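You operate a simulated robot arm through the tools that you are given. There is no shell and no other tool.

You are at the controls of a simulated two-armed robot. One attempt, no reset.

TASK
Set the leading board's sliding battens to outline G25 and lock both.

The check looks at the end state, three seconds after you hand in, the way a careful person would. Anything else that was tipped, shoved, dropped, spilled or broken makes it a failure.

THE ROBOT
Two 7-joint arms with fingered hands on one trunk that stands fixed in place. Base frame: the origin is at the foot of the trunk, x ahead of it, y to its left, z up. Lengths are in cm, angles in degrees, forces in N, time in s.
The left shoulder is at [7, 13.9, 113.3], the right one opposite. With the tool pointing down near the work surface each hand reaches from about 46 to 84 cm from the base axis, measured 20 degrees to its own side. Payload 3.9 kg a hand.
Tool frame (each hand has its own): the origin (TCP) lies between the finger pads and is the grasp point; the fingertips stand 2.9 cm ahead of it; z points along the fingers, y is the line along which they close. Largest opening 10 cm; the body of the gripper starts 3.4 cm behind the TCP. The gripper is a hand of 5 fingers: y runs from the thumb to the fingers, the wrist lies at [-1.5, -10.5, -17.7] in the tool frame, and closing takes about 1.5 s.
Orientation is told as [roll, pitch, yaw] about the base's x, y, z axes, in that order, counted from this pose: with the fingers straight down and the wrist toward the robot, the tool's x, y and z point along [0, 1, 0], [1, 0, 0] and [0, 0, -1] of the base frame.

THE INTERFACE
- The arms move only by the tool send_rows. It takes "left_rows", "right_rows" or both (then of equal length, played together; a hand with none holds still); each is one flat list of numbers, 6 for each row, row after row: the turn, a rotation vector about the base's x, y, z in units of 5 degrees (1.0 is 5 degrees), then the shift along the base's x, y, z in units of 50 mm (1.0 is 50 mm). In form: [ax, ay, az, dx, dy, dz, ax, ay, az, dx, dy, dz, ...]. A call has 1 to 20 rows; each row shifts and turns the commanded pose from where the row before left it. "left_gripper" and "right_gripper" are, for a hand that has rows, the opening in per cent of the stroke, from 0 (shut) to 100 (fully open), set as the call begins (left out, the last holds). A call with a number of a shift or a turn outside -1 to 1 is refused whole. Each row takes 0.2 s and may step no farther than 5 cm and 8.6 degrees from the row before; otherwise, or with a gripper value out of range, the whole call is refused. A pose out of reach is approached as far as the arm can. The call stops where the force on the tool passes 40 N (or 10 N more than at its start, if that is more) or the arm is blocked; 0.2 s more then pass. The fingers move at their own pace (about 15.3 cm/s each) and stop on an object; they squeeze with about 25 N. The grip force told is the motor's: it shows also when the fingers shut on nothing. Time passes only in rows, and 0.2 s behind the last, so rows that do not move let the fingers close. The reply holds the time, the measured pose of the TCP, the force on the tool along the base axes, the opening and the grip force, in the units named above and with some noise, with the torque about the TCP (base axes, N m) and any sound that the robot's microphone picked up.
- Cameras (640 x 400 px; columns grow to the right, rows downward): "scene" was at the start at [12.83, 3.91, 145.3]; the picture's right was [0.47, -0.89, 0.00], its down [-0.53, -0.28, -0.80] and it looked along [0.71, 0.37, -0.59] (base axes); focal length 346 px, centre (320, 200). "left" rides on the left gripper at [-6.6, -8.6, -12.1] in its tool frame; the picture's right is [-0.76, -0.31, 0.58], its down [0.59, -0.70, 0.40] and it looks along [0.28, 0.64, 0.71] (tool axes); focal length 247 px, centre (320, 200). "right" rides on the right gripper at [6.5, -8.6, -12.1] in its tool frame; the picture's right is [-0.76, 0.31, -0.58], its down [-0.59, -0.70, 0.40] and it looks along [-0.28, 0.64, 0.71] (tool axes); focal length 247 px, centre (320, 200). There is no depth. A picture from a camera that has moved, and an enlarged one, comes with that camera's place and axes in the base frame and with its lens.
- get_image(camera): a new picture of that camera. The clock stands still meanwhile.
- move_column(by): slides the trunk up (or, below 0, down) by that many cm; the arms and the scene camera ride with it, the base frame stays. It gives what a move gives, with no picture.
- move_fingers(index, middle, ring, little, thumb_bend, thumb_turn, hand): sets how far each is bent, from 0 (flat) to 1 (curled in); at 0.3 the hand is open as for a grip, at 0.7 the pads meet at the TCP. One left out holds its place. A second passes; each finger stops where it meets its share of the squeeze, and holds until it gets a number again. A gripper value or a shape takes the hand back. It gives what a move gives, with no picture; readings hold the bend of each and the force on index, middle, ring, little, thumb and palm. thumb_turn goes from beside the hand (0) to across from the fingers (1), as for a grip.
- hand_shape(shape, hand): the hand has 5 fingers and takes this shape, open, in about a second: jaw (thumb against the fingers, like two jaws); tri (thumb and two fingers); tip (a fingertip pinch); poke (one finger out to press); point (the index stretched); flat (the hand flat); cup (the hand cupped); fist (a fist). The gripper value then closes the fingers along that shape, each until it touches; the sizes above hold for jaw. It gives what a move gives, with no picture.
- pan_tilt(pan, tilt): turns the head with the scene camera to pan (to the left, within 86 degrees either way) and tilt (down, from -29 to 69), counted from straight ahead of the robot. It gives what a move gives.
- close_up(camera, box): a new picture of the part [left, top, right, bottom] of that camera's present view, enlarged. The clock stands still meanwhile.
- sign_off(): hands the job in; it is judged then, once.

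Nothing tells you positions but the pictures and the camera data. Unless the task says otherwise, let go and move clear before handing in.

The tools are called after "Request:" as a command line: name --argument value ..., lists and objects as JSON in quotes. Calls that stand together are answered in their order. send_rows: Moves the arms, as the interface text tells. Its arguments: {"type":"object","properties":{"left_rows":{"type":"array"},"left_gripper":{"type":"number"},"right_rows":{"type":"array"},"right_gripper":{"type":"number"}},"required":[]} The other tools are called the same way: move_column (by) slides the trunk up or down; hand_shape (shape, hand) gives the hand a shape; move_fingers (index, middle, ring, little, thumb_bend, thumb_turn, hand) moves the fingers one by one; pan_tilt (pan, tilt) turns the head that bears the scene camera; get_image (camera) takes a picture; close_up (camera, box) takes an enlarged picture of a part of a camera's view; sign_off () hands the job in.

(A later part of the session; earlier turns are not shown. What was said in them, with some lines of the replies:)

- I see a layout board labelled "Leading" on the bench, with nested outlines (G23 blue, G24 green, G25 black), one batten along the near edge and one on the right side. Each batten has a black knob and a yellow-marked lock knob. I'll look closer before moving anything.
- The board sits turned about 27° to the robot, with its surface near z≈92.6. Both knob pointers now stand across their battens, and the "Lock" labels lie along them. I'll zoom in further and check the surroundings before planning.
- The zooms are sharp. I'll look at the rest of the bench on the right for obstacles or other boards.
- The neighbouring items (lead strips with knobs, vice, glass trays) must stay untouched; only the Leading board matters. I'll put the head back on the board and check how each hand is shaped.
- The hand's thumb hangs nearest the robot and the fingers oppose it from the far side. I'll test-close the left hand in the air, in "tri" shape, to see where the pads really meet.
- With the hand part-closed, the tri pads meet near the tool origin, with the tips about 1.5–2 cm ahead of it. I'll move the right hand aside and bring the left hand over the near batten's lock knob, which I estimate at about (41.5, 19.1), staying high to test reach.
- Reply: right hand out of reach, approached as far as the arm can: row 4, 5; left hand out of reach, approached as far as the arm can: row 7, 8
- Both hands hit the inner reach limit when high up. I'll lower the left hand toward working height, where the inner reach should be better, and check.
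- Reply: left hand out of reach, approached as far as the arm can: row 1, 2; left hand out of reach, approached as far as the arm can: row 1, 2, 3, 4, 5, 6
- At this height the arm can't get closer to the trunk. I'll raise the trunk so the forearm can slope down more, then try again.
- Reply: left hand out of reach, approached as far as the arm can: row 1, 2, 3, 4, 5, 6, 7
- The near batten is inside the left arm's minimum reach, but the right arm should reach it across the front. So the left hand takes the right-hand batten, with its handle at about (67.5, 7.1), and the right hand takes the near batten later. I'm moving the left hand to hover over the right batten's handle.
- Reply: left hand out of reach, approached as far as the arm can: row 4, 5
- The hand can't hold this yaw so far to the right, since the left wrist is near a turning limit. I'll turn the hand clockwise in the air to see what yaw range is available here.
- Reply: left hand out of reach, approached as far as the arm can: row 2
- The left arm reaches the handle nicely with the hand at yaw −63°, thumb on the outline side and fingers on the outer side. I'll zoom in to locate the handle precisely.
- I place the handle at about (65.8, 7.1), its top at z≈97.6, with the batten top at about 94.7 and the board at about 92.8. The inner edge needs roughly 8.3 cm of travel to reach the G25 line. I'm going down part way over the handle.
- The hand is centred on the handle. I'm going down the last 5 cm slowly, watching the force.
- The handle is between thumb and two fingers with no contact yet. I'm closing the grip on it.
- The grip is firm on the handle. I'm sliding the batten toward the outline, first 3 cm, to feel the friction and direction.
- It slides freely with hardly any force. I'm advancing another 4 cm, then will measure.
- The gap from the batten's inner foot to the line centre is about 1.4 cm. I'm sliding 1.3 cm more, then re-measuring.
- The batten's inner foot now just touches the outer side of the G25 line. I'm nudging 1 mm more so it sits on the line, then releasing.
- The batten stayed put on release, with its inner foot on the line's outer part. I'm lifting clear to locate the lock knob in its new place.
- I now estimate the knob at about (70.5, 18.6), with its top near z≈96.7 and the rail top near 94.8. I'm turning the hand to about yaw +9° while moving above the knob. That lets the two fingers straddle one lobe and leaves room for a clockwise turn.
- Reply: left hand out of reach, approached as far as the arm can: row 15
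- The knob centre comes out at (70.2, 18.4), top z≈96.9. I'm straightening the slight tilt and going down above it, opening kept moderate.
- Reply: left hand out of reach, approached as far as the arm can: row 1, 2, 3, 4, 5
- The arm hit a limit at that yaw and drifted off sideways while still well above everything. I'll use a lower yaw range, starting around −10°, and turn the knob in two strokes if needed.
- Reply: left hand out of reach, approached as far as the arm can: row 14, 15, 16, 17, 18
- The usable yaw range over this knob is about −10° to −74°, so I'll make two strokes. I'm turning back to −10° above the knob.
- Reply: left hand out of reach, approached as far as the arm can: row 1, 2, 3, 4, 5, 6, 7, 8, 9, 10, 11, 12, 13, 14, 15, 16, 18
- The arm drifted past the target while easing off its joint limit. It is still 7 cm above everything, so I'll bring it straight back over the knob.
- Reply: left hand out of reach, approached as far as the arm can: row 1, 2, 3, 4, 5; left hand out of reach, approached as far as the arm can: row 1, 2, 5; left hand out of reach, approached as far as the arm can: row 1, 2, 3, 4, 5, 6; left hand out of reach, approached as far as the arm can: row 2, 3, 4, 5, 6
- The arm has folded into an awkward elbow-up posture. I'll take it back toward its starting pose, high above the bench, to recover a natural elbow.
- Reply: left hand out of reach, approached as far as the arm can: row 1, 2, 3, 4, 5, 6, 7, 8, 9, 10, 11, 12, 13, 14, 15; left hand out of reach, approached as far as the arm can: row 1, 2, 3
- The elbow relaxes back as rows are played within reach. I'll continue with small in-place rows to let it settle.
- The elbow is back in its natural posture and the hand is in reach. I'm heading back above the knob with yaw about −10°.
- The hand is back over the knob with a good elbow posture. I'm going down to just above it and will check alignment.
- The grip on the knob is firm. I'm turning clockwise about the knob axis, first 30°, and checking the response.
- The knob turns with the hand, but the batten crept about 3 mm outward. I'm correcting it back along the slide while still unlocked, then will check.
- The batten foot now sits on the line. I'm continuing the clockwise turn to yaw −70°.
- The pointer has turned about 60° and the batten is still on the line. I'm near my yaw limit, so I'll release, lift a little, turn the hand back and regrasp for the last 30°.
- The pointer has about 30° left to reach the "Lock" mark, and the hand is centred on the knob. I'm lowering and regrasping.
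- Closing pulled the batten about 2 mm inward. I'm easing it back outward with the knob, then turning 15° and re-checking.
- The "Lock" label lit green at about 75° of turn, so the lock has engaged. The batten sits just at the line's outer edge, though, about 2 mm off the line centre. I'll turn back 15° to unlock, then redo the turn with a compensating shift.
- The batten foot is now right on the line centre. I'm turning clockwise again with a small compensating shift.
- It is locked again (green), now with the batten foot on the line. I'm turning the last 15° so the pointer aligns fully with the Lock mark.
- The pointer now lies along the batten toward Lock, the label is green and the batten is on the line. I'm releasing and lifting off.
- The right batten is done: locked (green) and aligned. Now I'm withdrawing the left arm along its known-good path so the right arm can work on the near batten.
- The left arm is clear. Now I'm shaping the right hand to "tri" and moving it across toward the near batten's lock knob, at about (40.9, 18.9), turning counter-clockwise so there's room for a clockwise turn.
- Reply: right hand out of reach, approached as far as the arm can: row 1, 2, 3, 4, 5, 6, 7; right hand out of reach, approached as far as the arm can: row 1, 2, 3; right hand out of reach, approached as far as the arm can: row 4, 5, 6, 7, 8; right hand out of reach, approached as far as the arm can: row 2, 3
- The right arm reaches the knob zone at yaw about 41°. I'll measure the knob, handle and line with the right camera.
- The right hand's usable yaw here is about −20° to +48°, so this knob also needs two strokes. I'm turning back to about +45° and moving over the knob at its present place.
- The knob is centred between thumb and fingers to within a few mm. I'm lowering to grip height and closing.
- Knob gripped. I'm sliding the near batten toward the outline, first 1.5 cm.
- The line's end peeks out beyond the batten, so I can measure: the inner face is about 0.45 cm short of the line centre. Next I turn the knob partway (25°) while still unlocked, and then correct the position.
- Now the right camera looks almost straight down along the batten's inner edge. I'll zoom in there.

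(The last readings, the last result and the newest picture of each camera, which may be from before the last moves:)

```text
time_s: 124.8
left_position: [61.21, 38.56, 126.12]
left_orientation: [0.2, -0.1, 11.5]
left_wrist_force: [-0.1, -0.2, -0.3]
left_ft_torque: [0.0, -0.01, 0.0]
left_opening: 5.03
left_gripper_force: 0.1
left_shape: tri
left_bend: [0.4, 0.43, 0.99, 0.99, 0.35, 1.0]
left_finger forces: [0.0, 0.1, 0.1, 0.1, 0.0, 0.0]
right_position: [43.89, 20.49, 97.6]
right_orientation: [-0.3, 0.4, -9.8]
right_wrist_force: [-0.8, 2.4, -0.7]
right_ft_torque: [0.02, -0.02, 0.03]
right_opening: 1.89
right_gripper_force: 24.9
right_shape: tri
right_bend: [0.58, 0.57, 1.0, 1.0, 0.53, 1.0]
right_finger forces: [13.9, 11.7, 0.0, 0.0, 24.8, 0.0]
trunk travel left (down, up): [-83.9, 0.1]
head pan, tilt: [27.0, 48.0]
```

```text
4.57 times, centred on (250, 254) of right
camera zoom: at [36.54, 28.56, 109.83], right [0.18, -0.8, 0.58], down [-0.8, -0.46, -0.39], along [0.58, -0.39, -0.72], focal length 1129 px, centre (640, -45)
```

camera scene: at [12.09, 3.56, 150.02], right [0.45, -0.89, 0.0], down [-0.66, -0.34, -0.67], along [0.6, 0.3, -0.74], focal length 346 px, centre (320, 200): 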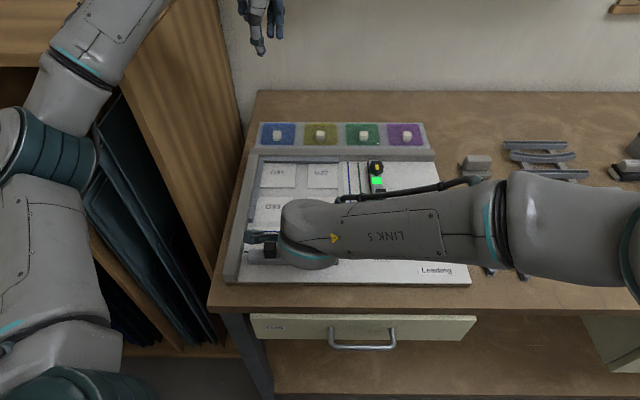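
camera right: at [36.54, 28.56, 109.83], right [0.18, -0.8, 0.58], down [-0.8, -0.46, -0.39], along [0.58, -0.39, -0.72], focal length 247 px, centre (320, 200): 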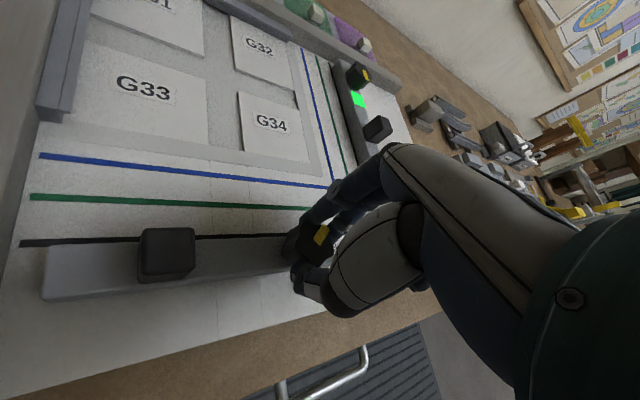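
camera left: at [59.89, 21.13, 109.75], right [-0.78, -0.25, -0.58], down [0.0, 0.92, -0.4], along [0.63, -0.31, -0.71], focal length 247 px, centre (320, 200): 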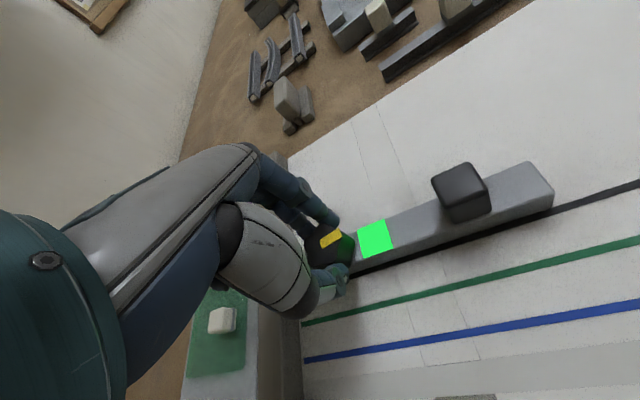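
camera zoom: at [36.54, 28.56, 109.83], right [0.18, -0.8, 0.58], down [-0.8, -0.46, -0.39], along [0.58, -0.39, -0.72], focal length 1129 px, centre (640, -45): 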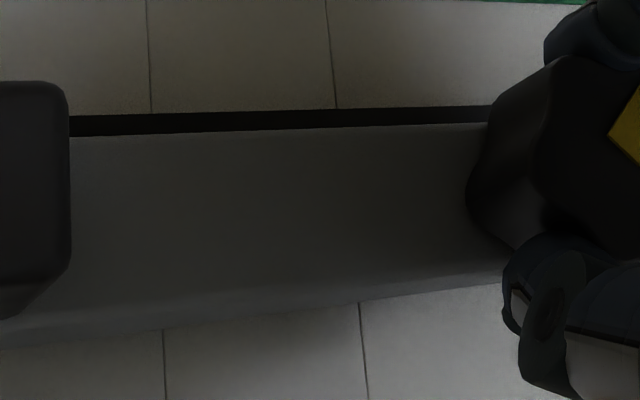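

The inner face is about 5–6 mm short of the line centre. I'm shifting it forward while gripped, then checking.

Request:
send_rows --right_rows '[0, 0, 0, 0.045, 0.0225, 0, 0, 0, 0, 0.045, 0.0225, 0, 0, 0, 0, 0, 0, 0, 0, 0, 0, 0, 0, 0]'

Request:
close_up --camera "right" --box '[10, 215, 150, 300]'

Request:
close_up --camera "right" --box '[180, 210, 320, 297]'

```text
time_s: 125.8
left_position: [61.26, 38.46, 126.1]
left_orientation: [0.1, -0.1, 11.4]
left_wrist_force: [0.1, -0.5, -0.5]
left_ft_torque: [0.01, -0.01, -0.02]
left_opening: 4.97
left_gripper_force: 0.1
left_shape: tri
left_bend: [0.4, 0.43, 0.99, 0.99, 0.35, 1.0]
left_finger forces: [0.0, 0.1, 0.1, 0.0, 0.0, 0.0]
right_position: [44.38, 20.76, 97.64]
right_orientation: [-0.2, 0.3, -9.7]
right_wrist_force: [-2.4, 2.4, -2.2]
right_ft_torque: [0.05, 0.0, 0.0]
right_opening: 1.92
right_gripper_force: 25.1
right_shape: tri
right_bend: [0.58, 0.57, 1.0, 1.0, 0.53, 1.0]
right_finger forces: [14.0, 11.4, 0.0, 0.1, 25.3, 0.1]
trunk travel left (down, up): [-83.9, 0.1]
head pan, tilt: [27.0, 48.0]
```

```text
4.57 times, centred on (80, 258) of right
camera zoom: at [36.97, 28.77, 109.83], right [0.18, -0.8, 0.58], down [-0.79, -0.46, -0.39], along [0.58, -0.39, -0.72], focal length 1129 px, centre (1417, -63)
```

zoom: 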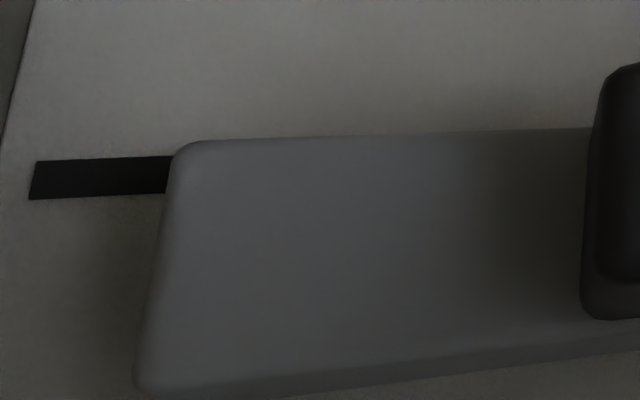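

```text
4.57 times, centred on (250, 254) of right
camera zoom: at [36.97, 28.77, 109.83], right [0.18, -0.8, 0.58], down [-0.79, -0.46, -0.39], along [0.58, -0.39, -0.72], focal length 1129 px, centre (640, -45)
```

zoom: 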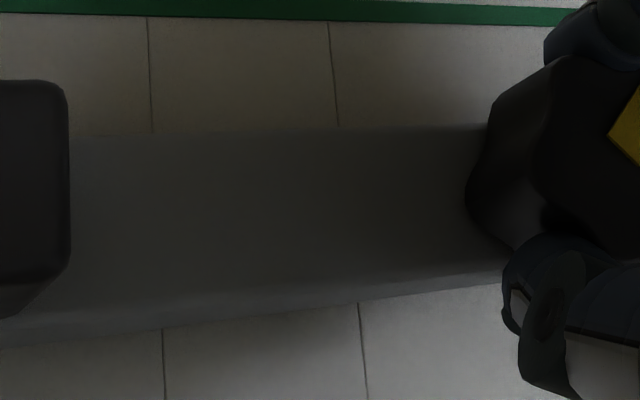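

The inner face is now on the line within about a millimetre. I'm releasing, lifting, turning back to +40° and regrasping for the remaining 40°.

Request:
send_rows --right_rows '[0, 0, 0, 0, 0, 0, 0, 0, 0, 0, 0, 0, 0, 0, 0, 0, 0, 0, 0, 0, 0, 0, 0, 0, 0, 0, 0, 0, 0, 0]' --right_gripper 55

Request:
close_up --camera "right" --box '[10, 215, 150, 300]'

Request:
send_rows --right_rows '[0, 0, 0, 0, 0, 0.3, 0, 0, 0, 0, 0, 0.4, 0, 0, 1, 0.005, 0.001, 0, 0, 0, 1, 0.005, 0.001, 0, 0, 0, 1, 0.005, 0.001, 0, 0, 0, 1, 0.005, 0.001, 0, 0, 0, 1, 0.005, 0.001, 0, 0, 0, 1, 0.005, 0.002, 0, 0, 0, 1, 0.005, 0.002, 0, 0, 0, 1, 0.005, 0.002, 0, 0, 0, 1, 0.005, 0.002, 0, 0, 0, 1, 0.005, 0.002, 0, 0, 0, 0, 0, 0, 0]'

Request:
get_image --camera "right"

Request:
close_up --camera "scene" --box '[235, 235, 285, 267]'

```text
time_s: 127.0
left_position: [61.24, 38.47, 126.1]
left_orientation: [0.1, -0.2, 11.5]
left_wrist_force: [-0.6, -0.9, -0.8]
left_ft_torque: [-0.02, -0.01, -0.02]
left_opening: 4.99
left_gripper_force: 0.1
left_shape: tri
left_bend: [0.4, 0.43, 0.99, 0.99, 0.35, 1.0]
left_finger forces: [0.0, 0.0, 0.1, 0.0, 0.1, 0.0]
right_position: [44.32, 20.59, 97.74]
right_orientation: [-0.2, 0.3, -9.7]
right_wrist_force: [0.1, 0.1, -0.6]
right_ft_torque: [-0.04, 0.01, -0.03]
right_opening: 5.51
right_gripper_force: 0.0
right_shape: tri
right_bend: [0.39, 0.41, 0.99, 0.99, 0.31, 1.0]
right_finger forces: [0.1, 0.0, 0.0, 0.1, 0.0, 0.1]
trunk travel left (down, up): [-83.9, 0.1]
head pan, tilt: [27.0, 48.0]
```

```text
4.57 times, centred on (80, 258) of right
camera zoom: at [37.0, 28.71, 109.84], right [0.18, -0.8, 0.58], down [-0.79, -0.46, -0.39], along [0.58, -0.39, -0.72], focal length 1129 px, centre (1417, -63)
```

zoom: 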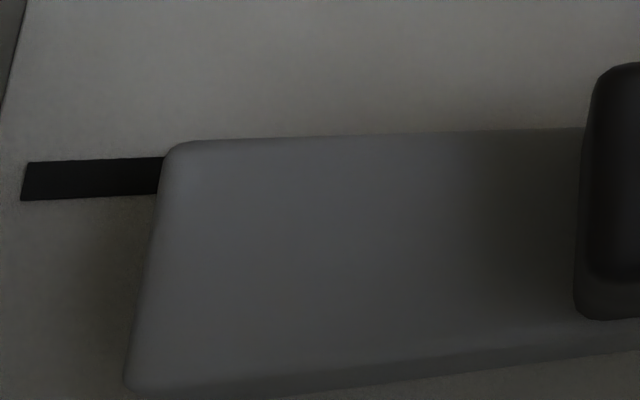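

```text
time_s: 129.8
left_position: [61.26, 38.51, 126.06]
left_orientation: [0.1, -0.1, 11.5]
left_wrist_force: [-0.7, 0.4, -0.2]
left_ft_torque: [0.01, 0.02, 0.0]
left_opening: 5.01
left_gripper_force: 0.1
left_shape: tri
left_bend: [0.4, 0.43, 0.99, 0.99, 0.35, 1.0]
left_finger forces: [0.0, 0.0, 0.0, 0.0, 0.1, 0.0]
right_position: [44.64, 20.81, 101.09]
right_orientation: [-0.2, 0.4, 40.5]
right_wrist_force: [0.8, 0.0, -0.5]
right_ft_torque: [0.02, 0.04, 0.01]
right_opening: 5.5
right_gripper_force: 0.1
right_shape: tri
right_bend: [0.39, 0.41, 0.99, 0.99, 0.31, 1.0]
right_finger forces: [0.0, 0.0, 0.0, 0.0, 0.0, 0.0]
trunk travel left (down, up): [-83.9, 0.1]
head pan, tilt: [27.0, 48.0]
```

```text
taken
camera right: at [33.7, 20.41, 113.27], right [0.73, -0.37, 0.58], down [-0.15, -0.91, -0.39], along [0.67, 0.19, -0.72], focal length 247 px, centre (320, 200)
```

right: 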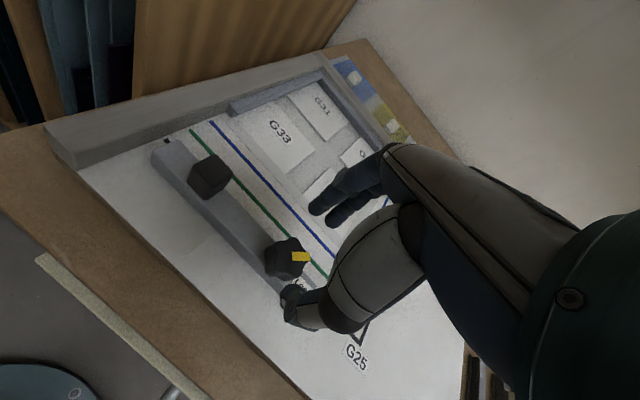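

```text
12.50 times, centred on (260, 251) of scene
camera zoom: at [12.11, 3.45, 150.02], right [0.45, -0.89, 0.0], down [-0.66, -0.34, -0.67], along [0.6, 0.3, -0.74], focal length 4324 px, centre (1070, -438)
```

zoom: 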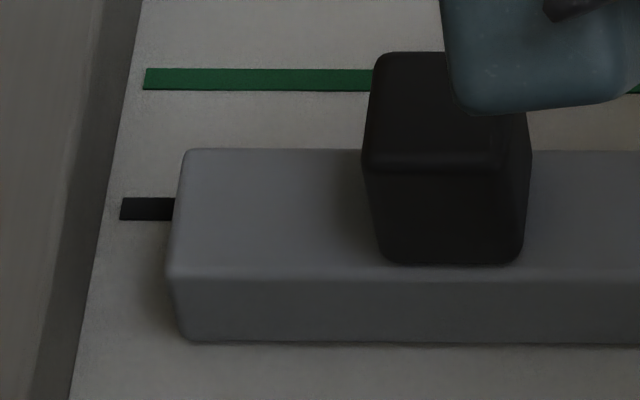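

The batten held its place on release. I'll check the knob's centring before regrasping.

Request:
close_up --camera "right" --box '[240, 210, 340, 290]'

```text
5.00 times, centred on (290, 250) of right
camera zoom: at [33.7, 20.41, 113.27], right [0.73, -0.37, 0.58], down [-0.15, -0.91, -0.39], along [0.67, 0.19, -0.72], focal length 1235 px, centre (470, -50)
```

zoom: 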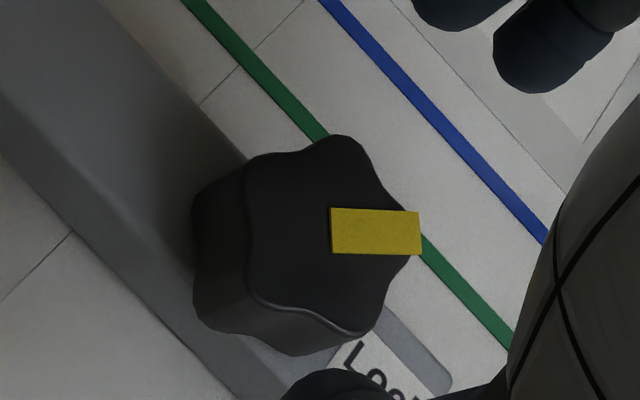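

Request:
send_rows --right_rows '[0, 0, 0, -0.042, -0.036, -0.2, 0, 0, 0, 0, 0, -0.2, 0, 0, 0, 0, 0, -0.2, 0, 0, 0, 0, 0, -0.09, 0, 0, 0, 0, 0, 0]'

Request:
send_rows --right_rows '[0, 0, 0, 0, 0, 0, 0, 0, 0, 0, 0, 0, 0, 0, 0, 0, 0, 0, 0, 0, 0, 0, 0, 0, 0, 0, 0, 0, 0, 0, 0, 0, 0, 0, 0, 0, 0, 0, 0, 0, 0, 0]' --right_gripper 15

Request:
get_image --camera "right"

Request:
close_up --camera "scene" --box '[235, 235, 285, 267]'

```text
time_s: 131.0
left_position: [61.24, 38.56, 126.11]
left_orientation: [0.1, -0.1, 11.5]
left_wrist_force: [-0.4, 0.4, -0.5]
left_ft_torque: [0.0, 0.0, 0.01]
left_opening: 5.01
left_gripper_force: 0.1
left_shape: tri
left_bend: [0.4, 0.43, 0.99, 0.99, 0.35, 1.0]
left_finger forces: [0.1, 0.0, 0.1, 0.0, 0.0, 0.1]
right_position: [44.27, 20.49, 97.65]
right_orientation: [-0.2, 0.3, 40.3]
right_wrist_force: [0.1, 1.1, -0.6]
right_ft_torque: [0.01, -0.01, 0.02]
right_opening: 5.5
right_gripper_force: 0.1
right_shape: tri
right_bend: [0.39, 0.41, 0.99, 0.99, 0.31, 1.0]
right_finger forces: [0.1, 0.1, 0.0, 0.0, 0.0, 0.0]
trunk travel left (down, up): [-83.9, 0.1]
head pan, tilt: [27.0, 48.0]
```

```text
time_s: 132.6
left_position: [61.16, 38.66, 126.09]
left_orientation: [0.1, 0.0, 11.5]
left_wrist_force: [0.3, 0.4, 0.5]
left_ft_torque: [0.0, 0.03, 0.01]
left_opening: 5.01
left_gripper_force: 0.0
left_shape: tri
left_bend: [0.4, 0.43, 0.99, 0.99, 0.35, 1.0]
left_finger forces: [0.1, 0.0, 0.1, 0.0, 0.1, 0.1]
right_position: [44.2, 20.54, 97.69]
right_orientation: [-0.3, 0.3, 40.5]
right_wrist_force: [-2.8, 1.8, 0.0]
right_ft_torque: [0.09, 0.05, 0.0]
right_opening: 1.87
right_gripper_force: 24.8
right_shape: tri
right_bend: [0.58, 0.58, 1.0, 1.0, 0.54, 1.0]
right_finger forces: [13.0, 10.3, 0.0, 0.0, 23.5, 0.0]
trunk travel left (down, up): [-83.9, 0.1]
head pan, tilt: [27.0, 48.0]
```

```text
taken
camera right: at [33.4, 20.22, 109.81], right [0.72, -0.37, 0.58], down [-0.16, -0.91, -0.39], along [0.67, 0.19, -0.72], focal length 247 px, centre (320, 200)
```

right: 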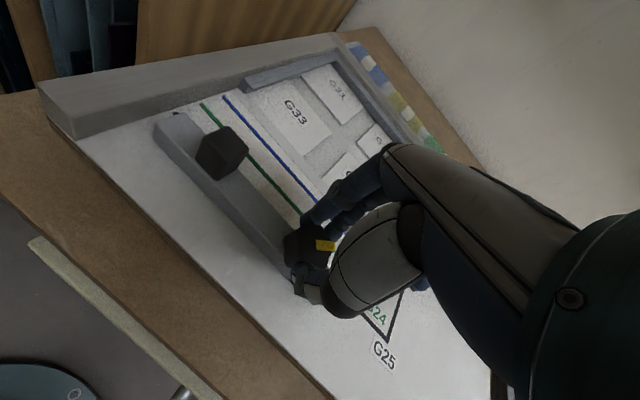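

```text
12.50 times, centred on (260, 251) of scene
camera zoom: at [12.08, 3.47, 150.02], right [0.45, -0.89, 0.0], down [-0.66, -0.34, -0.67], along [0.6, 0.3, -0.74], focal length 4324 px, centre (1070, -438)
```

zoom: 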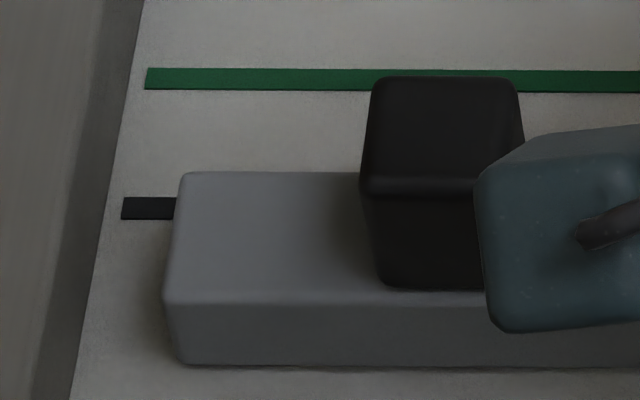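

Closing drew the batten back about 4 mm. I'm pushing it forward by that amount and turning 15°, staying below the lock point, then measuring.

Request:
send_rows --right_rows '[0, 0, 0, 0.0385, 0.0193, 0, 0, 0, 0, 0.0385, 0.0193, 0, 0, 0, -1, -0.001, -0.0006, 0, 0, 0, -1, -0.001, -0.0006, 0, 0, 0, -1, -0.001, -0.0006, 0, 0, 0, 0, 0, 0, 0, 0, 0, 0, 0, 0, 0]'

Request:
get_image --camera "right"

Request:
close_up --camera "scene" --box '[235, 235, 285, 267]'

Request:
close_up --camera "right" --box '[60, 110, 220, 210]'

```text
time_s: 134.2
left_position: [61.3, 38.52, 126.23]
left_orientation: [0.1, 0.0, 11.5]
left_wrist_force: [0.0, -0.1, -0.2]
left_ft_torque: [0.01, 0.01, -0.01]
left_opening: 5.0
left_gripper_force: 0.0
left_shape: tri
left_bend: [0.4, 0.43, 0.99, 0.99, 0.35, 1.0]
left_finger forces: [0.0, 0.1, 0.1, 0.0, 0.0, 0.0]
right_position: [44.64, 20.78, 97.67]
right_orientation: [-0.3, 0.3, 25.3]
right_wrist_force: [0.4, -0.9, -3.0]
right_ft_torque: [0.05, 0.01, 0.04]
right_opening: 1.89
right_gripper_force: 25.5
right_shape: tri
right_bend: [0.58, 0.58, 1.0, 1.0, 0.54, 1.0]
right_finger forces: [12.1, 11.6, 0.1, 0.1, 23.4, 0.0]
trunk travel left (down, up): [-83.9, 0.1]
head pan, tilt: [27.0, 48.0]
```

```text
taken
camera right: at [34.05, 23.27, 109.82], right [0.6, -0.55, 0.58], down [-0.39, -0.84, -0.39], along [0.7, 0.01, -0.72], focal length 247 px, centre (320, 200)
```

right: 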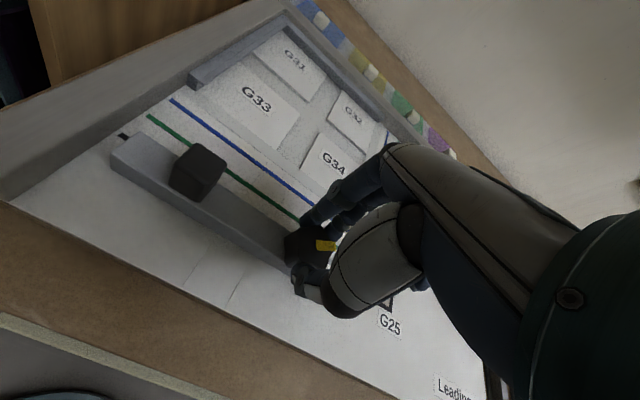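

```text
12.50 times, centred on (260, 251) of scene
camera zoom: at [12.16, 3.44, 150.01], right [0.45, -0.89, 0.0], down [-0.66, -0.34, -0.67], along [0.6, 0.3, -0.74], focal length 4324 px, centre (1070, -438)
```

zoom: 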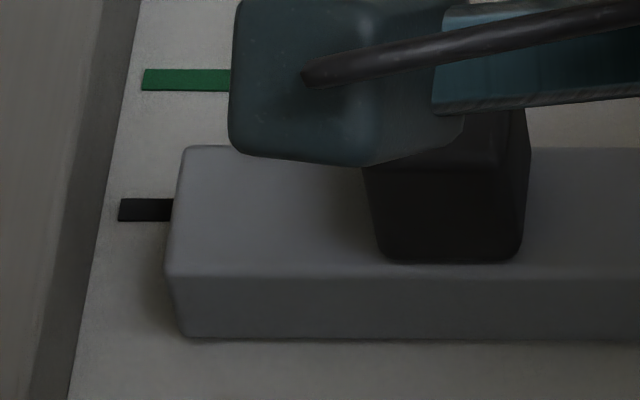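

```text
4.00 times, centred on (140, 160) of right
camera zoom: at [34.05, 23.27, 109.82], right [0.6, -0.55, 0.58], down [-0.39, -0.84, -0.39], along [0.7, 0.01, -0.72], focal length 988 px, centre (1040, 360)
```

zoom: 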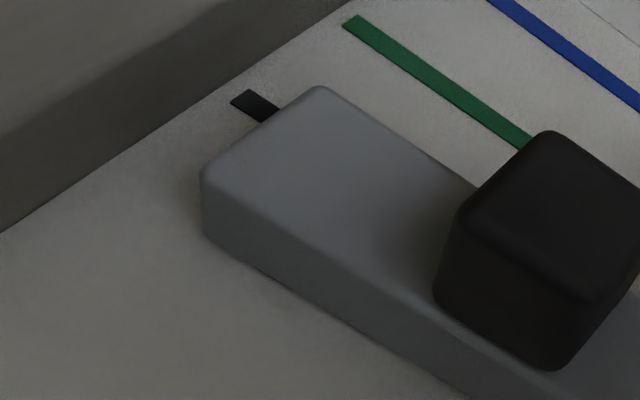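

The inner face now coincides with the line centre. I'm continuing the turn to engage the lock.

Request:
send_rows --right_rows '[0, 0, -1, -0.002, -0.0008, 0, 0, 0, -1, -0.002, -0.0008, 0, 0, 0, -1, -0.002, -0.0006, 0, 0, 0, 0, 0, 0, 0]'

Request:
get_image --camera "right"

Request:
close_up --camera "scene" --box '[235, 235, 285, 267]'

Request:
close_up --camera "right" --box '[270, 200, 430, 320]'

```text
time_s: 135.2
left_position: [61.24, 38.6, 126.04]
left_orientation: [0.1, -0.1, 11.4]
left_wrist_force: [-0.3, -0.3, -0.1]
left_ft_torque: [0.0, -0.02, -0.03]
left_opening: 4.98
left_gripper_force: 0.1
left_shape: tri
left_bend: [0.4, 0.43, 0.99, 0.99, 0.35, 1.0]
left_finger forces: [0.1, 0.0, 0.0, 0.0, 0.1, 0.1]
right_position: [44.64, 20.72, 97.74]
right_orientation: [-0.1, 0.4, 10.4]
right_wrist_force: [-0.7, 1.5, -3.5]
right_ft_torque: [0.02, 0.01, 0.03]
right_opening: 1.88
right_gripper_force: 25.0
right_shape: tri
right_bend: [0.58, 0.58, 1.0, 1.0, 0.54, 1.0]
right_finger forces: [12.2, 11.0, 0.0, 0.1, 23.7, 0.0]
trunk travel left (down, up): [-83.9, 0.1]
head pan, tilt: [27.0, 48.0]
```

```text
taken
camera right: at [35.0, 25.89, 109.84], right [0.44, -0.69, 0.58], down [-0.59, -0.71, -0.39], along [0.68, -0.17, -0.72], focal length 247 px, centre (320, 200)
```

right: 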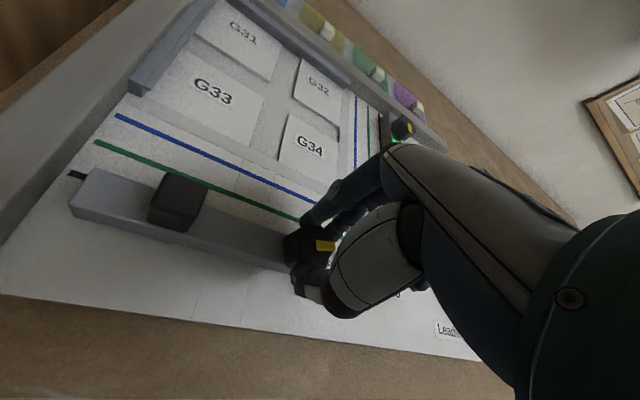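

```text
12.50 times, centred on (260, 251) of scene
camera zoom: at [12.16, 3.45, 150.01], right [0.45, -0.89, 0.0], down [-0.66, -0.34, -0.67], along [0.6, 0.3, -0.74], focal length 4324 px, centre (1070, -438)
```

zoom: 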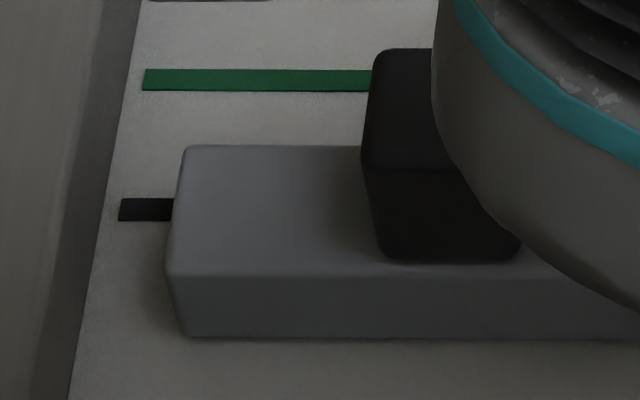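

```text
3.33 times, centred on (350, 260) of right
camera zoom: at [35.0, 25.89, 109.84], right [0.44, -0.69, 0.58], down [-0.59, -0.71, -0.39], along [0.68, -0.17, -0.72], focal length 823 px, centre (220, 0)
```

zoom: 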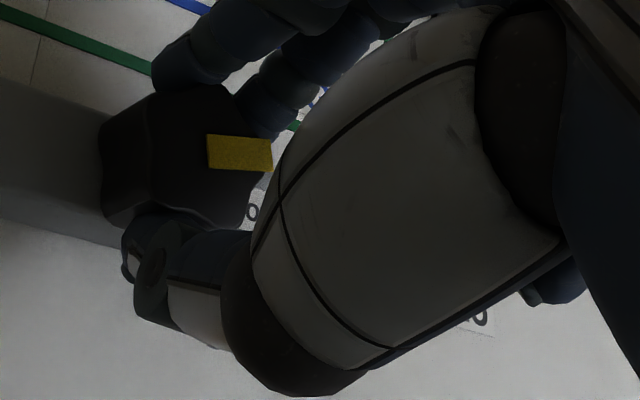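

Request:
send_rows --right_rows '[0, 0, -1, -0.002, -0.0004, 0, 0, 0, -1, -0.002, -0.0004, 0, 0, 0, 0, 0, 0, 0]'

Request:
get_image --camera "right"

Request:
close_up --camera "scene" --box '[235, 235, 285, 267]'

Request:
close_up --camera "right" --box '[270, 200, 430, 320]'

```text
time_s: 136.0
left_position: [61.17, 38.49, 126.15]
left_orientation: [0.1, -0.1, 11.4]
left_wrist_force: [0.1, -0.6, -0.1]
left_ft_torque: [0.02, 0.02, 0.05]
left_opening: 4.99
left_gripper_force: 0.0
left_shape: tri
left_bend: [0.4, 0.43, 0.99, 0.99, 0.35, 1.0]
left_finger forces: [0.0, 0.0, 0.0, 0.1, 0.1, 0.1]
right_position: [44.67, 20.71, 97.67]
right_orientation: [-0.3, 0.3, 0.3]
right_wrist_force: [-2.7, 0.9, -5.2]
right_ft_torque: [0.05, 0.02, 0.03]
right_opening: 1.9
right_gripper_force: 24.8
right_shape: tri
right_bend: [0.58, 0.58, 1.0, 1.0, 0.54, 1.0]
right_finger forces: [12.1, 10.8, 0.0, 0.1, 24.2, 0.0]
trunk travel left (down, up): [-83.9, 0.1]
head pan, tilt: [27.0, 48.0]
```

```text
taken
camera right: at [36.01, 27.49, 109.85], right [0.31, -0.75, 0.58], down [-0.7, -0.59, -0.39], along [0.64, -0.28, -0.72], focal length 247 px, centre (320, 200)
```

right: 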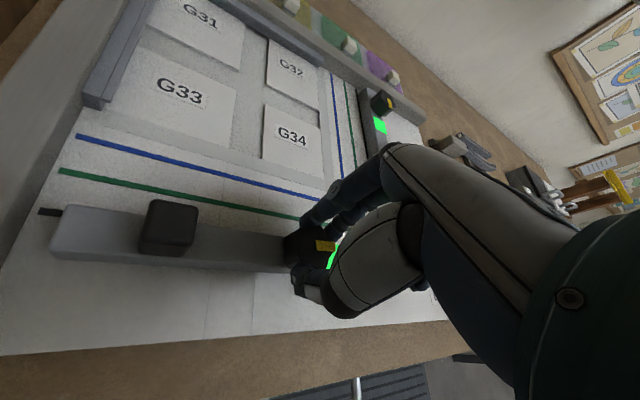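

```text
12.50 times, centred on (260, 251) of scene
camera zoom: at [12.16, 3.47, 150.01], right [0.45, -0.89, 0.0], down [-0.66, -0.34, -0.67], along [0.6, 0.3, -0.74], focal length 4324 px, centre (1070, -438)
```

zoom: 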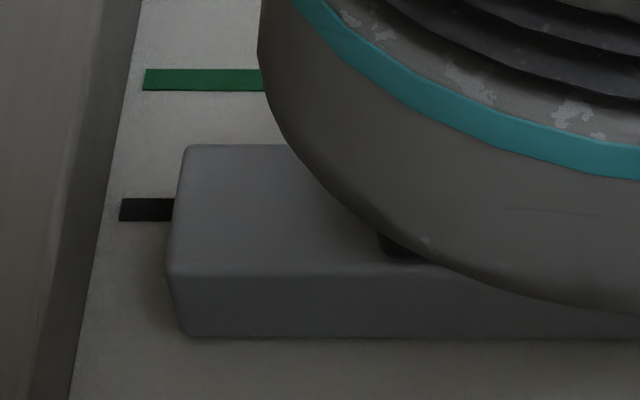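

```text
3.33 times, centred on (350, 260) of right
camera zoom: at [36.01, 27.49, 109.85], right [0.31, -0.75, 0.58], down [-0.7, -0.59, -0.39], along [0.64, -0.28, -0.72], focal length 823 px, centre (220, 0)
```

zoom: 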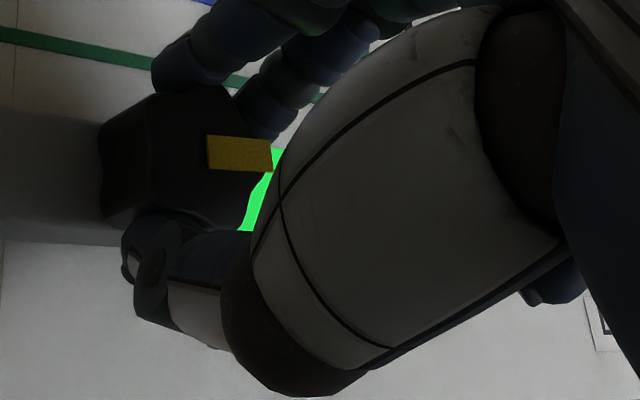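

It's green: the near batten is locked with its face on the line. I'll add a small extra turn for margin and check.

Request:
send_rows --right_rows '[0, 0, -0.6, -0.001, 0, 0, 0, 0, 0, 0, 0, 0, 0, 0, 0, 0, 0, 0]'

Request:
close_up --camera "right" --box '[30, 180, 190, 280]'

Request:
close_up --camera "right" --box '[240, 200, 400, 300]'

```text
time_s: 136.8
left_position: [61.16, 38.58, 126.05]
left_orientation: [0.1, -0.1, 11.5]
left_wrist_force: [0.3, 0.1, 0.7]
left_ft_torque: [0.0, 0.01, -0.02]
left_opening: 4.98
left_gripper_force: 0.0
left_shape: tri
left_bend: [0.4, 0.43, 0.99, 0.99, 0.35, 1.0]
left_finger forces: [0.0, 0.0, 0.0, 0.1, 0.0, 0.0]
right_position: [44.63, 20.79, 97.74]
right_orientation: [-0.2, 0.3, -2.7]
right_wrist_force: [-3.9, -0.8, -4.8]
right_ft_torque: [-0.02, 0.06, -0.01]
right_opening: 1.87
right_gripper_force: 25.4
right_shape: tri
right_bend: [0.58, 0.58, 1.0, 1.0, 0.54, 1.0]
right_finger forces: [11.8, 11.2, 0.0, 0.0, 25.1, 0.1]
trunk travel left (down, up): [-83.9, 0.1]
head pan, tilt: [27.0, 48.0]
```

```text
4.00 times, centred on (110, 230) of right
camera zoom: at [36.36, 27.93, 109.84], right [0.27, -0.77, 0.58], down [-0.73, -0.56, -0.39], along [0.62, -0.32, -0.72], focal length 988 px, centre (1160, 80)
```

zoom: 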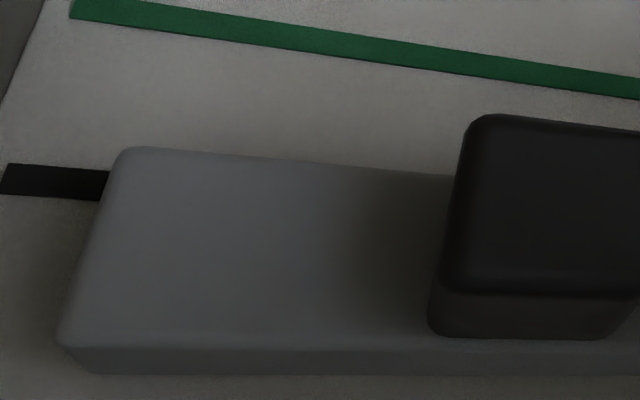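

```text
4.00 times, centred on (320, 250) of right
camera zoom: at [36.36, 27.93, 109.84], right [0.27, -0.77, 0.58], down [-0.73, -0.56, -0.39], along [0.62, -0.32, -0.72], focal length 988 px, centre (320, 0)
```

zoom: 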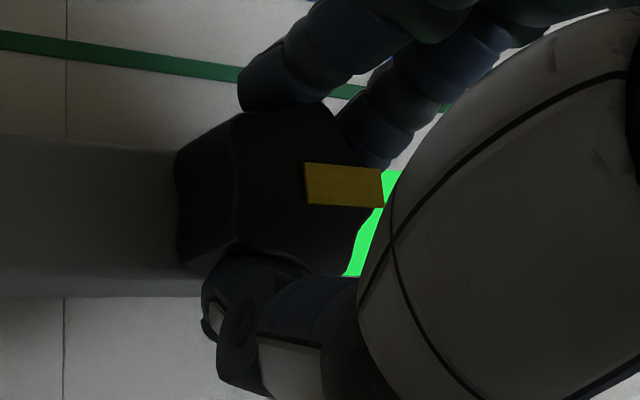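

I'm releasing the knob, lifting straight up, and inspecting.

Request:
send_rows --right_rows '[0, 0, 0, 0, 0, 0, 0, 0, 0, 0, 0, 0, 0, 0, 0, 0, 0, 0, 0, 0, 0, 0, 0, 0, 0, 0, 0, 0, 0, 0]' --right_gripper 55

Request:
send_rows --right_rows '[0, 0, 0, 0, 0, 0.3, 0, 0, 0, 0, 0, 0.5, 0, 0, 0, 0, 0, 0.6, 0, 0, 0, 0, 0, 0.5, 0, 0, 0, 0, 0, 0]'

Request:
get_image --camera "right"

Request:
close_up --camera "right" --box '[60, 200, 320, 330]'

```text
time_s: 138.0
left_position: [61.26, 38.63, 126.06]
left_orientation: [0.1, -0.2, 11.5]
left_wrist_force: [0.1, -0.7, -0.1]
left_ft_torque: [0.0, 0.02, 0.0]
left_opening: 4.99
left_gripper_force: 0.1
left_shape: tri
left_bend: [0.4, 0.43, 0.99, 0.99, 0.35, 1.0]
left_finger forces: [0.1, 0.0, 0.0, 0.1, 0.1, 0.1]
right_position: [44.66, 20.74, 97.76]
right_orientation: [-0.2, 0.3, -2.7]
right_wrist_force: [-0.3, -0.5, -0.2]
right_ft_torque: [-0.03, -0.05, 0.02]
right_opening: 5.49
right_gripper_force: 0.1
right_shape: tri
right_bend: [0.39, 0.41, 0.99, 0.99, 0.31, 1.0]
right_finger forces: [0.0, 0.1, 0.1, 0.1, 0.1, 0.0]
trunk travel left (down, up): [-83.9, 0.1]
head pan, tilt: [27.0, 48.0]
```

```text
time_s: 139.2
left_position: [61.11, 38.52, 126.06]
left_orientation: [0.1, 0.0, 11.5]
left_wrist_force: [0.0, -0.8, 0.9]
left_ft_torque: [0.0, 0.02, 0.01]
left_opening: 4.97
left_gripper_force: 0.0
left_shape: tri
left_bend: [0.4, 0.43, 0.99, 0.99, 0.35, 1.0]
left_finger forces: [0.0, 0.1, 0.0, 0.1, 0.0, 0.0]
right_position: [44.7, 21.02, 107.2]
right_orientation: [-0.4, 0.3, -2.7]
right_wrist_force: [-0.1, -0.5, 0.3]
right_ft_torque: [-0.01, 0.02, 0.01]
right_opening: 5.47
right_gripper_force: 0.1
right_shape: tri
right_bend: [0.39, 0.41, 0.99, 0.99, 0.3, 1.0]
right_finger forces: [0.0, 0.0, 0.0, 0.0, 0.1, 0.0]
trunk travel left (down, up): [-83.9, 0.1]
head pan, tilt: [27.0, 48.0]
```

```text
taken
camera right: at [36.35, 27.98, 119.41], right [0.27, -0.77, 0.58], down [-0.73, -0.56, -0.39], along [0.62, -0.32, -0.72], focal length 247 px, centre (320, 200)
```

right: 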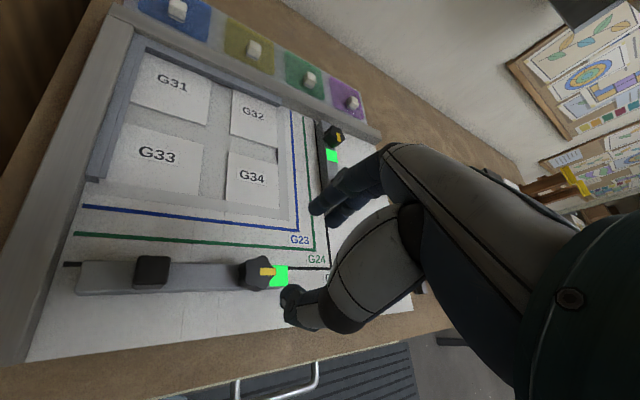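

```text
2.46 times, centred on (190, 265) of right
camera zoom: at [36.35, 27.98, 119.41], right [0.27, -0.77, 0.58], down [-0.73, -0.56, -0.39], along [0.62, -0.32, -0.72], focal length 608 px, centre (640, 40)
```

zoom: 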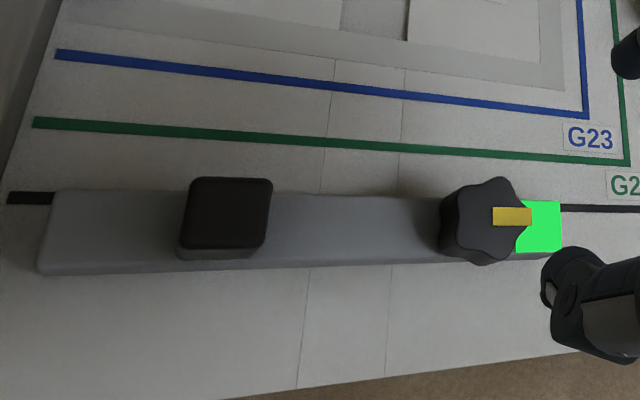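

Both labels are green and both battens lie along the G25 line. Now I'm retreating the right arm along the way it came.

Request:
send_rows --right_rows '[0, 0, 1, 0.02, -0.02, 0.03, 0, 0, 1, 0.02, -0.04, 0.03, 0, 0, 1, 0.04, -0.06, 0.03, 0, 0, 1, 0.04, -0.08, 0.03, 0, 0, 1, 0.04, -0.1, 0.03, 0, 0, 1, 0.05, -0.1, 0.05, 0, 0, 1, 0.05, -0.15, 0.05, 0, 0, 1, 0.05, -0.2, 0.1, 0, 0, 1, 0.05, -0.2, 0.1, 0, 0, 0, 0, 0, 0]'

Request:
get_image --camera "scene"

```text
time_s: 141.4
left_position: [61.23, 38.7, 126.03]
left_orientation: [0.0, -0.1, 11.5]
left_wrist_force: [0.5, 0.4, 0.5]
left_ft_torque: [-0.01, -0.01, 0.02]
left_opening: 5.01
left_gripper_force: 0.1
left_shape: tri
left_bend: [0.4, 0.43, 0.99, 0.99, 0.35, 1.0]
left_finger forces: [0.0, 0.0, 0.0, 0.0, 0.0, 0.0]
right_position: [46.44, 16.22, 109.44]
right_orientation: [-0.3, 0.3, 42.4]
right_wrist_force: [0.0, 1.0, 0.5]
right_ft_torque: [-0.03, 0.01, 0.0]
right_opening: 5.49
right_gripper_force: 0.1
right_shape: tri
right_bend: [0.39, 0.41, 0.99, 0.99, 0.3, 1.0]
right_finger forces: [0.1, 0.1, 0.0, 0.1, 0.0, 0.0]
trunk travel left (down, up): [-83.9, 0.1]
head pan, tilt: [27.0, 48.0]
```

```text
taken
camera scene: at [12.12, 3.48, 150.01], right [0.45, -0.89, 0.0], down [-0.66, -0.34, -0.67], along [0.6, 0.3, -0.74], focal length 346 px, centre (320, 200)
```

scene: 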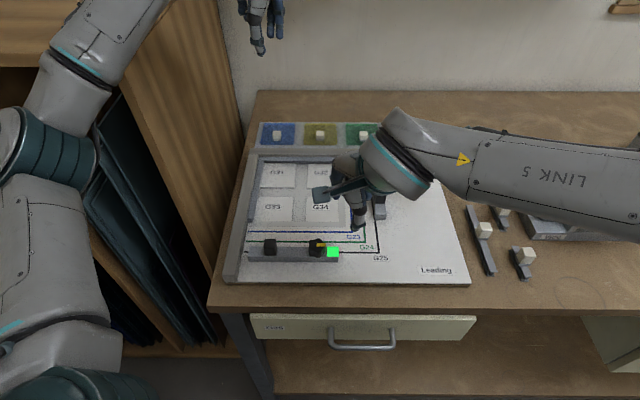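

Continuing the retreat of the right arm: up and to the right, well above everything.

Request:
send_rows --right_rows '[0, 0, 0.4, 0.02, -0.2, 0.3, 0, 0, 0.4, 0, -0.25, 0.3, 0, 0, 0.2, 0, -0.25, 0.3, 0, 0, 0, 0, -0.3, 0.3, 0, 0, -0.5, 0, -0.4, 0.3, 0, 0, -0.5, 0, -0.4, 0.3, 0, 0, -0.5, 0, -0.4, 0.2, 0, 0, -0.5, 0, -0.4, 0.2, 0, 0, 0, 0, 0, 0]'

Request:
get_image --camera "scene"

```text
time_s: 143.4
left_position: [61.25, 38.65, 126.02]
left_orientation: [0.1, -0.1, 11.5]
left_wrist_force: [-0.1, -0.8, 0.5]
left_ft_torque: [-0.03, -0.03, 0.02]
left_opening: 4.98
left_gripper_force: 0.2
left_shape: tri
left_bend: [0.4, 0.43, 0.99, 0.99, 0.35, 1.0]
left_finger forces: [0.0, 0.1, 0.0, 0.1, 0.0, 0.1]
right_position: [46.62, 3.09, 120.63]
right_orientation: [-0.4, 0.3, 37.3]
right_wrist_force: [-0.4, 1.0, 0.9]
right_ft_torque: [-0.02, 0.05, -0.01]
right_opening: 5.49
right_gripper_force: 0.1
right_shape: tri
right_bend: [0.39, 0.41, 0.99, 0.99, 0.3, 1.0]
right_finger forces: [0.0, 0.0, 0.0, 0.0, 0.1, 0.0]
trunk travel left (down, up): [-83.9, 0.1]
head pan, tilt: [27.0, 48.0]
```

```text
taken
camera scene: at [12.16, 3.49, 150.01], right [0.45, -0.89, 0.0], down [-0.66, -0.34, -0.67], along [0.6, 0.3, -0.74], focal length 346 px, centre (320, 200)
```

scene: 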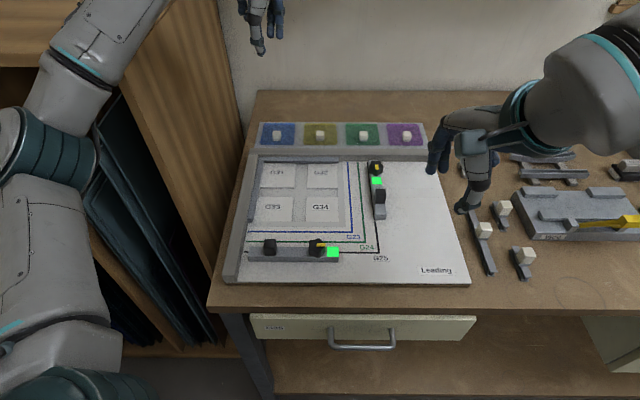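

Both hands are clear. Final close-up inspection of battens, locks, and surroundings.

Request:
close_up --camera "scene" --box '[220, 110, 480, 290]'

Request:
close_up --camera "scene" --box '[290, 230, 390, 280]'

Request:
close_up --camera "scene" --box '[355, 150, 405, 225]'

Request:
close_up --camera "scene" --box '[235, 230, 285, 262]'

Request:
get_image --camera "right"

Request:
get_image --camera "left"

```text
2.22 times, centred on (350, 200) of scene
camera zoom: at [12.16, 3.49, 150.01], right [0.45, -0.89, 0.0], down [-0.66, -0.34, -0.67], along [0.6, 0.3, -0.74], focal length 769 px, centre (253, 200)
```

zoom: 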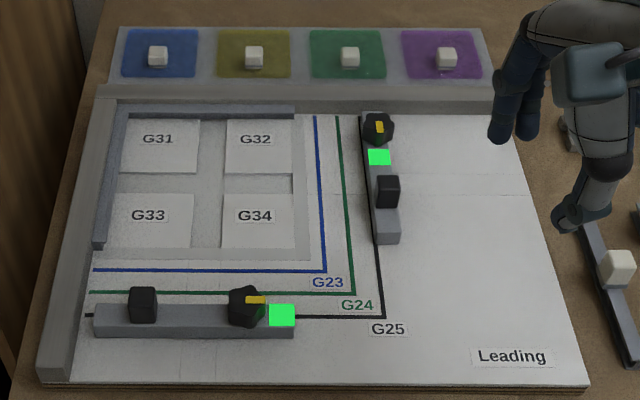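

```text
6.40 times, centred on (340, 255) of scene
camera zoom: at [12.16, 3.49, 150.01], right [0.45, -0.89, 0.0], down [-0.66, -0.34, -0.67], along [0.6, 0.3, -0.74], focal length 2214 px, centre (192, -152)
```

zoom: 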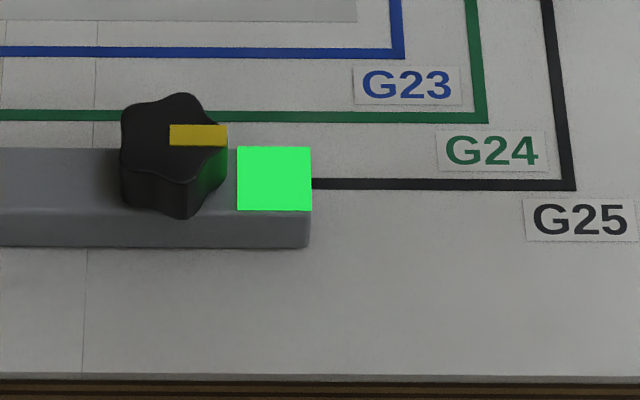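

```text
5.33 times, centred on (380, 188) of scene
camera zoom: at [12.16, 3.49, 150.01], right [0.45, -0.89, 0.0], down [-0.66, -0.34, -0.67], along [0.6, 0.3, -0.74], focal length 1845 px, centre (0, 267)
```

zoom: 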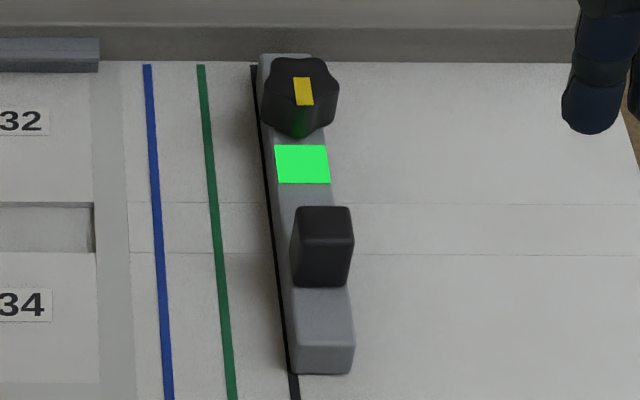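

```text
12.50 times, centred on (260, 246) of scene
camera zoom: at [12.16, 3.49, 150.01], right [0.45, -0.89, 0.0], down [-0.66, -0.34, -0.67], along [0.6, 0.3, -0.74], focal length 4324 px, centre (1070, -375)
```

zoom: 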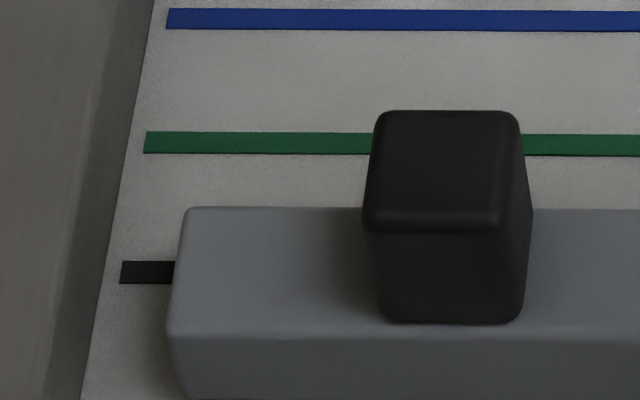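

```text
taken
camera right: at [35.72, 3.29, 132.71], right [0.7, -0.41, 0.58], down [-0.2, -0.9, -0.39], along [0.68, 0.16, -0.72], focal length 247 px, centre (320, 200)
```

right: 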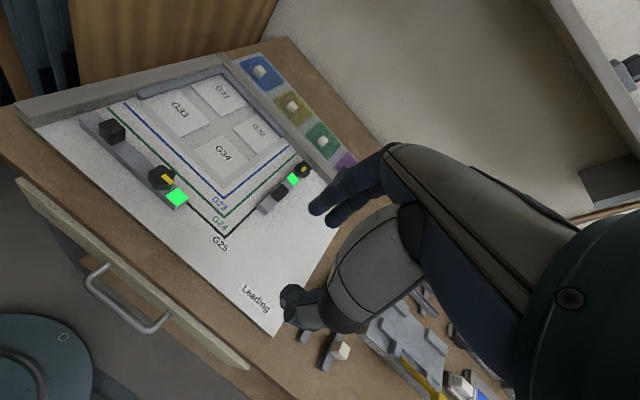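

```text
taken
camera left: at [54.06, 30.42, 138.2], right [-0.15, -0.8, -0.58], down [-0.81, 0.44, -0.4], along [0.57, 0.41, -0.71], focal length 247 px, centre (320, 200)
```

left: 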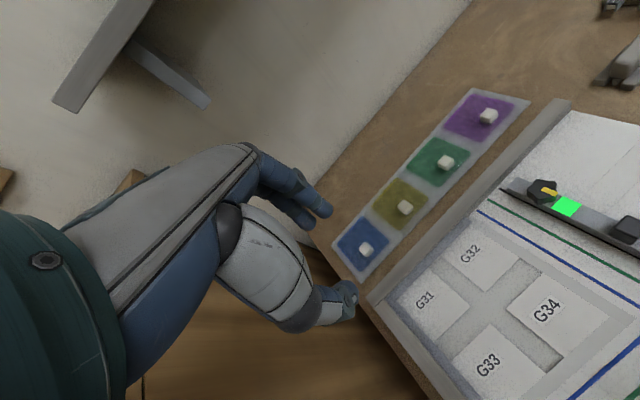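

Both battens lie on the G25 outline, their inner faces within a millimetre or so of the line by my measurements. Both lock pointers face Lock with green indicators, both hands are empty and clear, and nothing else on the bench looks moved. I'm handing in the job.

Request:
sign_off

```text
The job is handed in.
```

The Leading board is set to outline G25. Both sliding battens sit on the G25 line, and both are locked with their "Lock" labels showing green.

- **Right batten:** I slid it in by its handle with the left hand, then turned its knob in two strokes. Its lock first engaged with the batten about 2 mm off the line centre, so I unlocked it, corrected the position and locked it again.
- **Near batten:** The left arm couldn't reach it, so I used the right hand and slid it by its lock knob instead of the handle. Its knob also took two strokes.
- **Accuracy:** By my camera measurements, both inner faces end within about a millimetre of the line centre.

The left arm drifted out over the glass trays once while I was finding its limits, but it stayed well above them and touched nothing. At hand-in both hands were empty and clear, and nothing else on the bench looked moved. The trunk is still raised about 6.4 cm from where it started.
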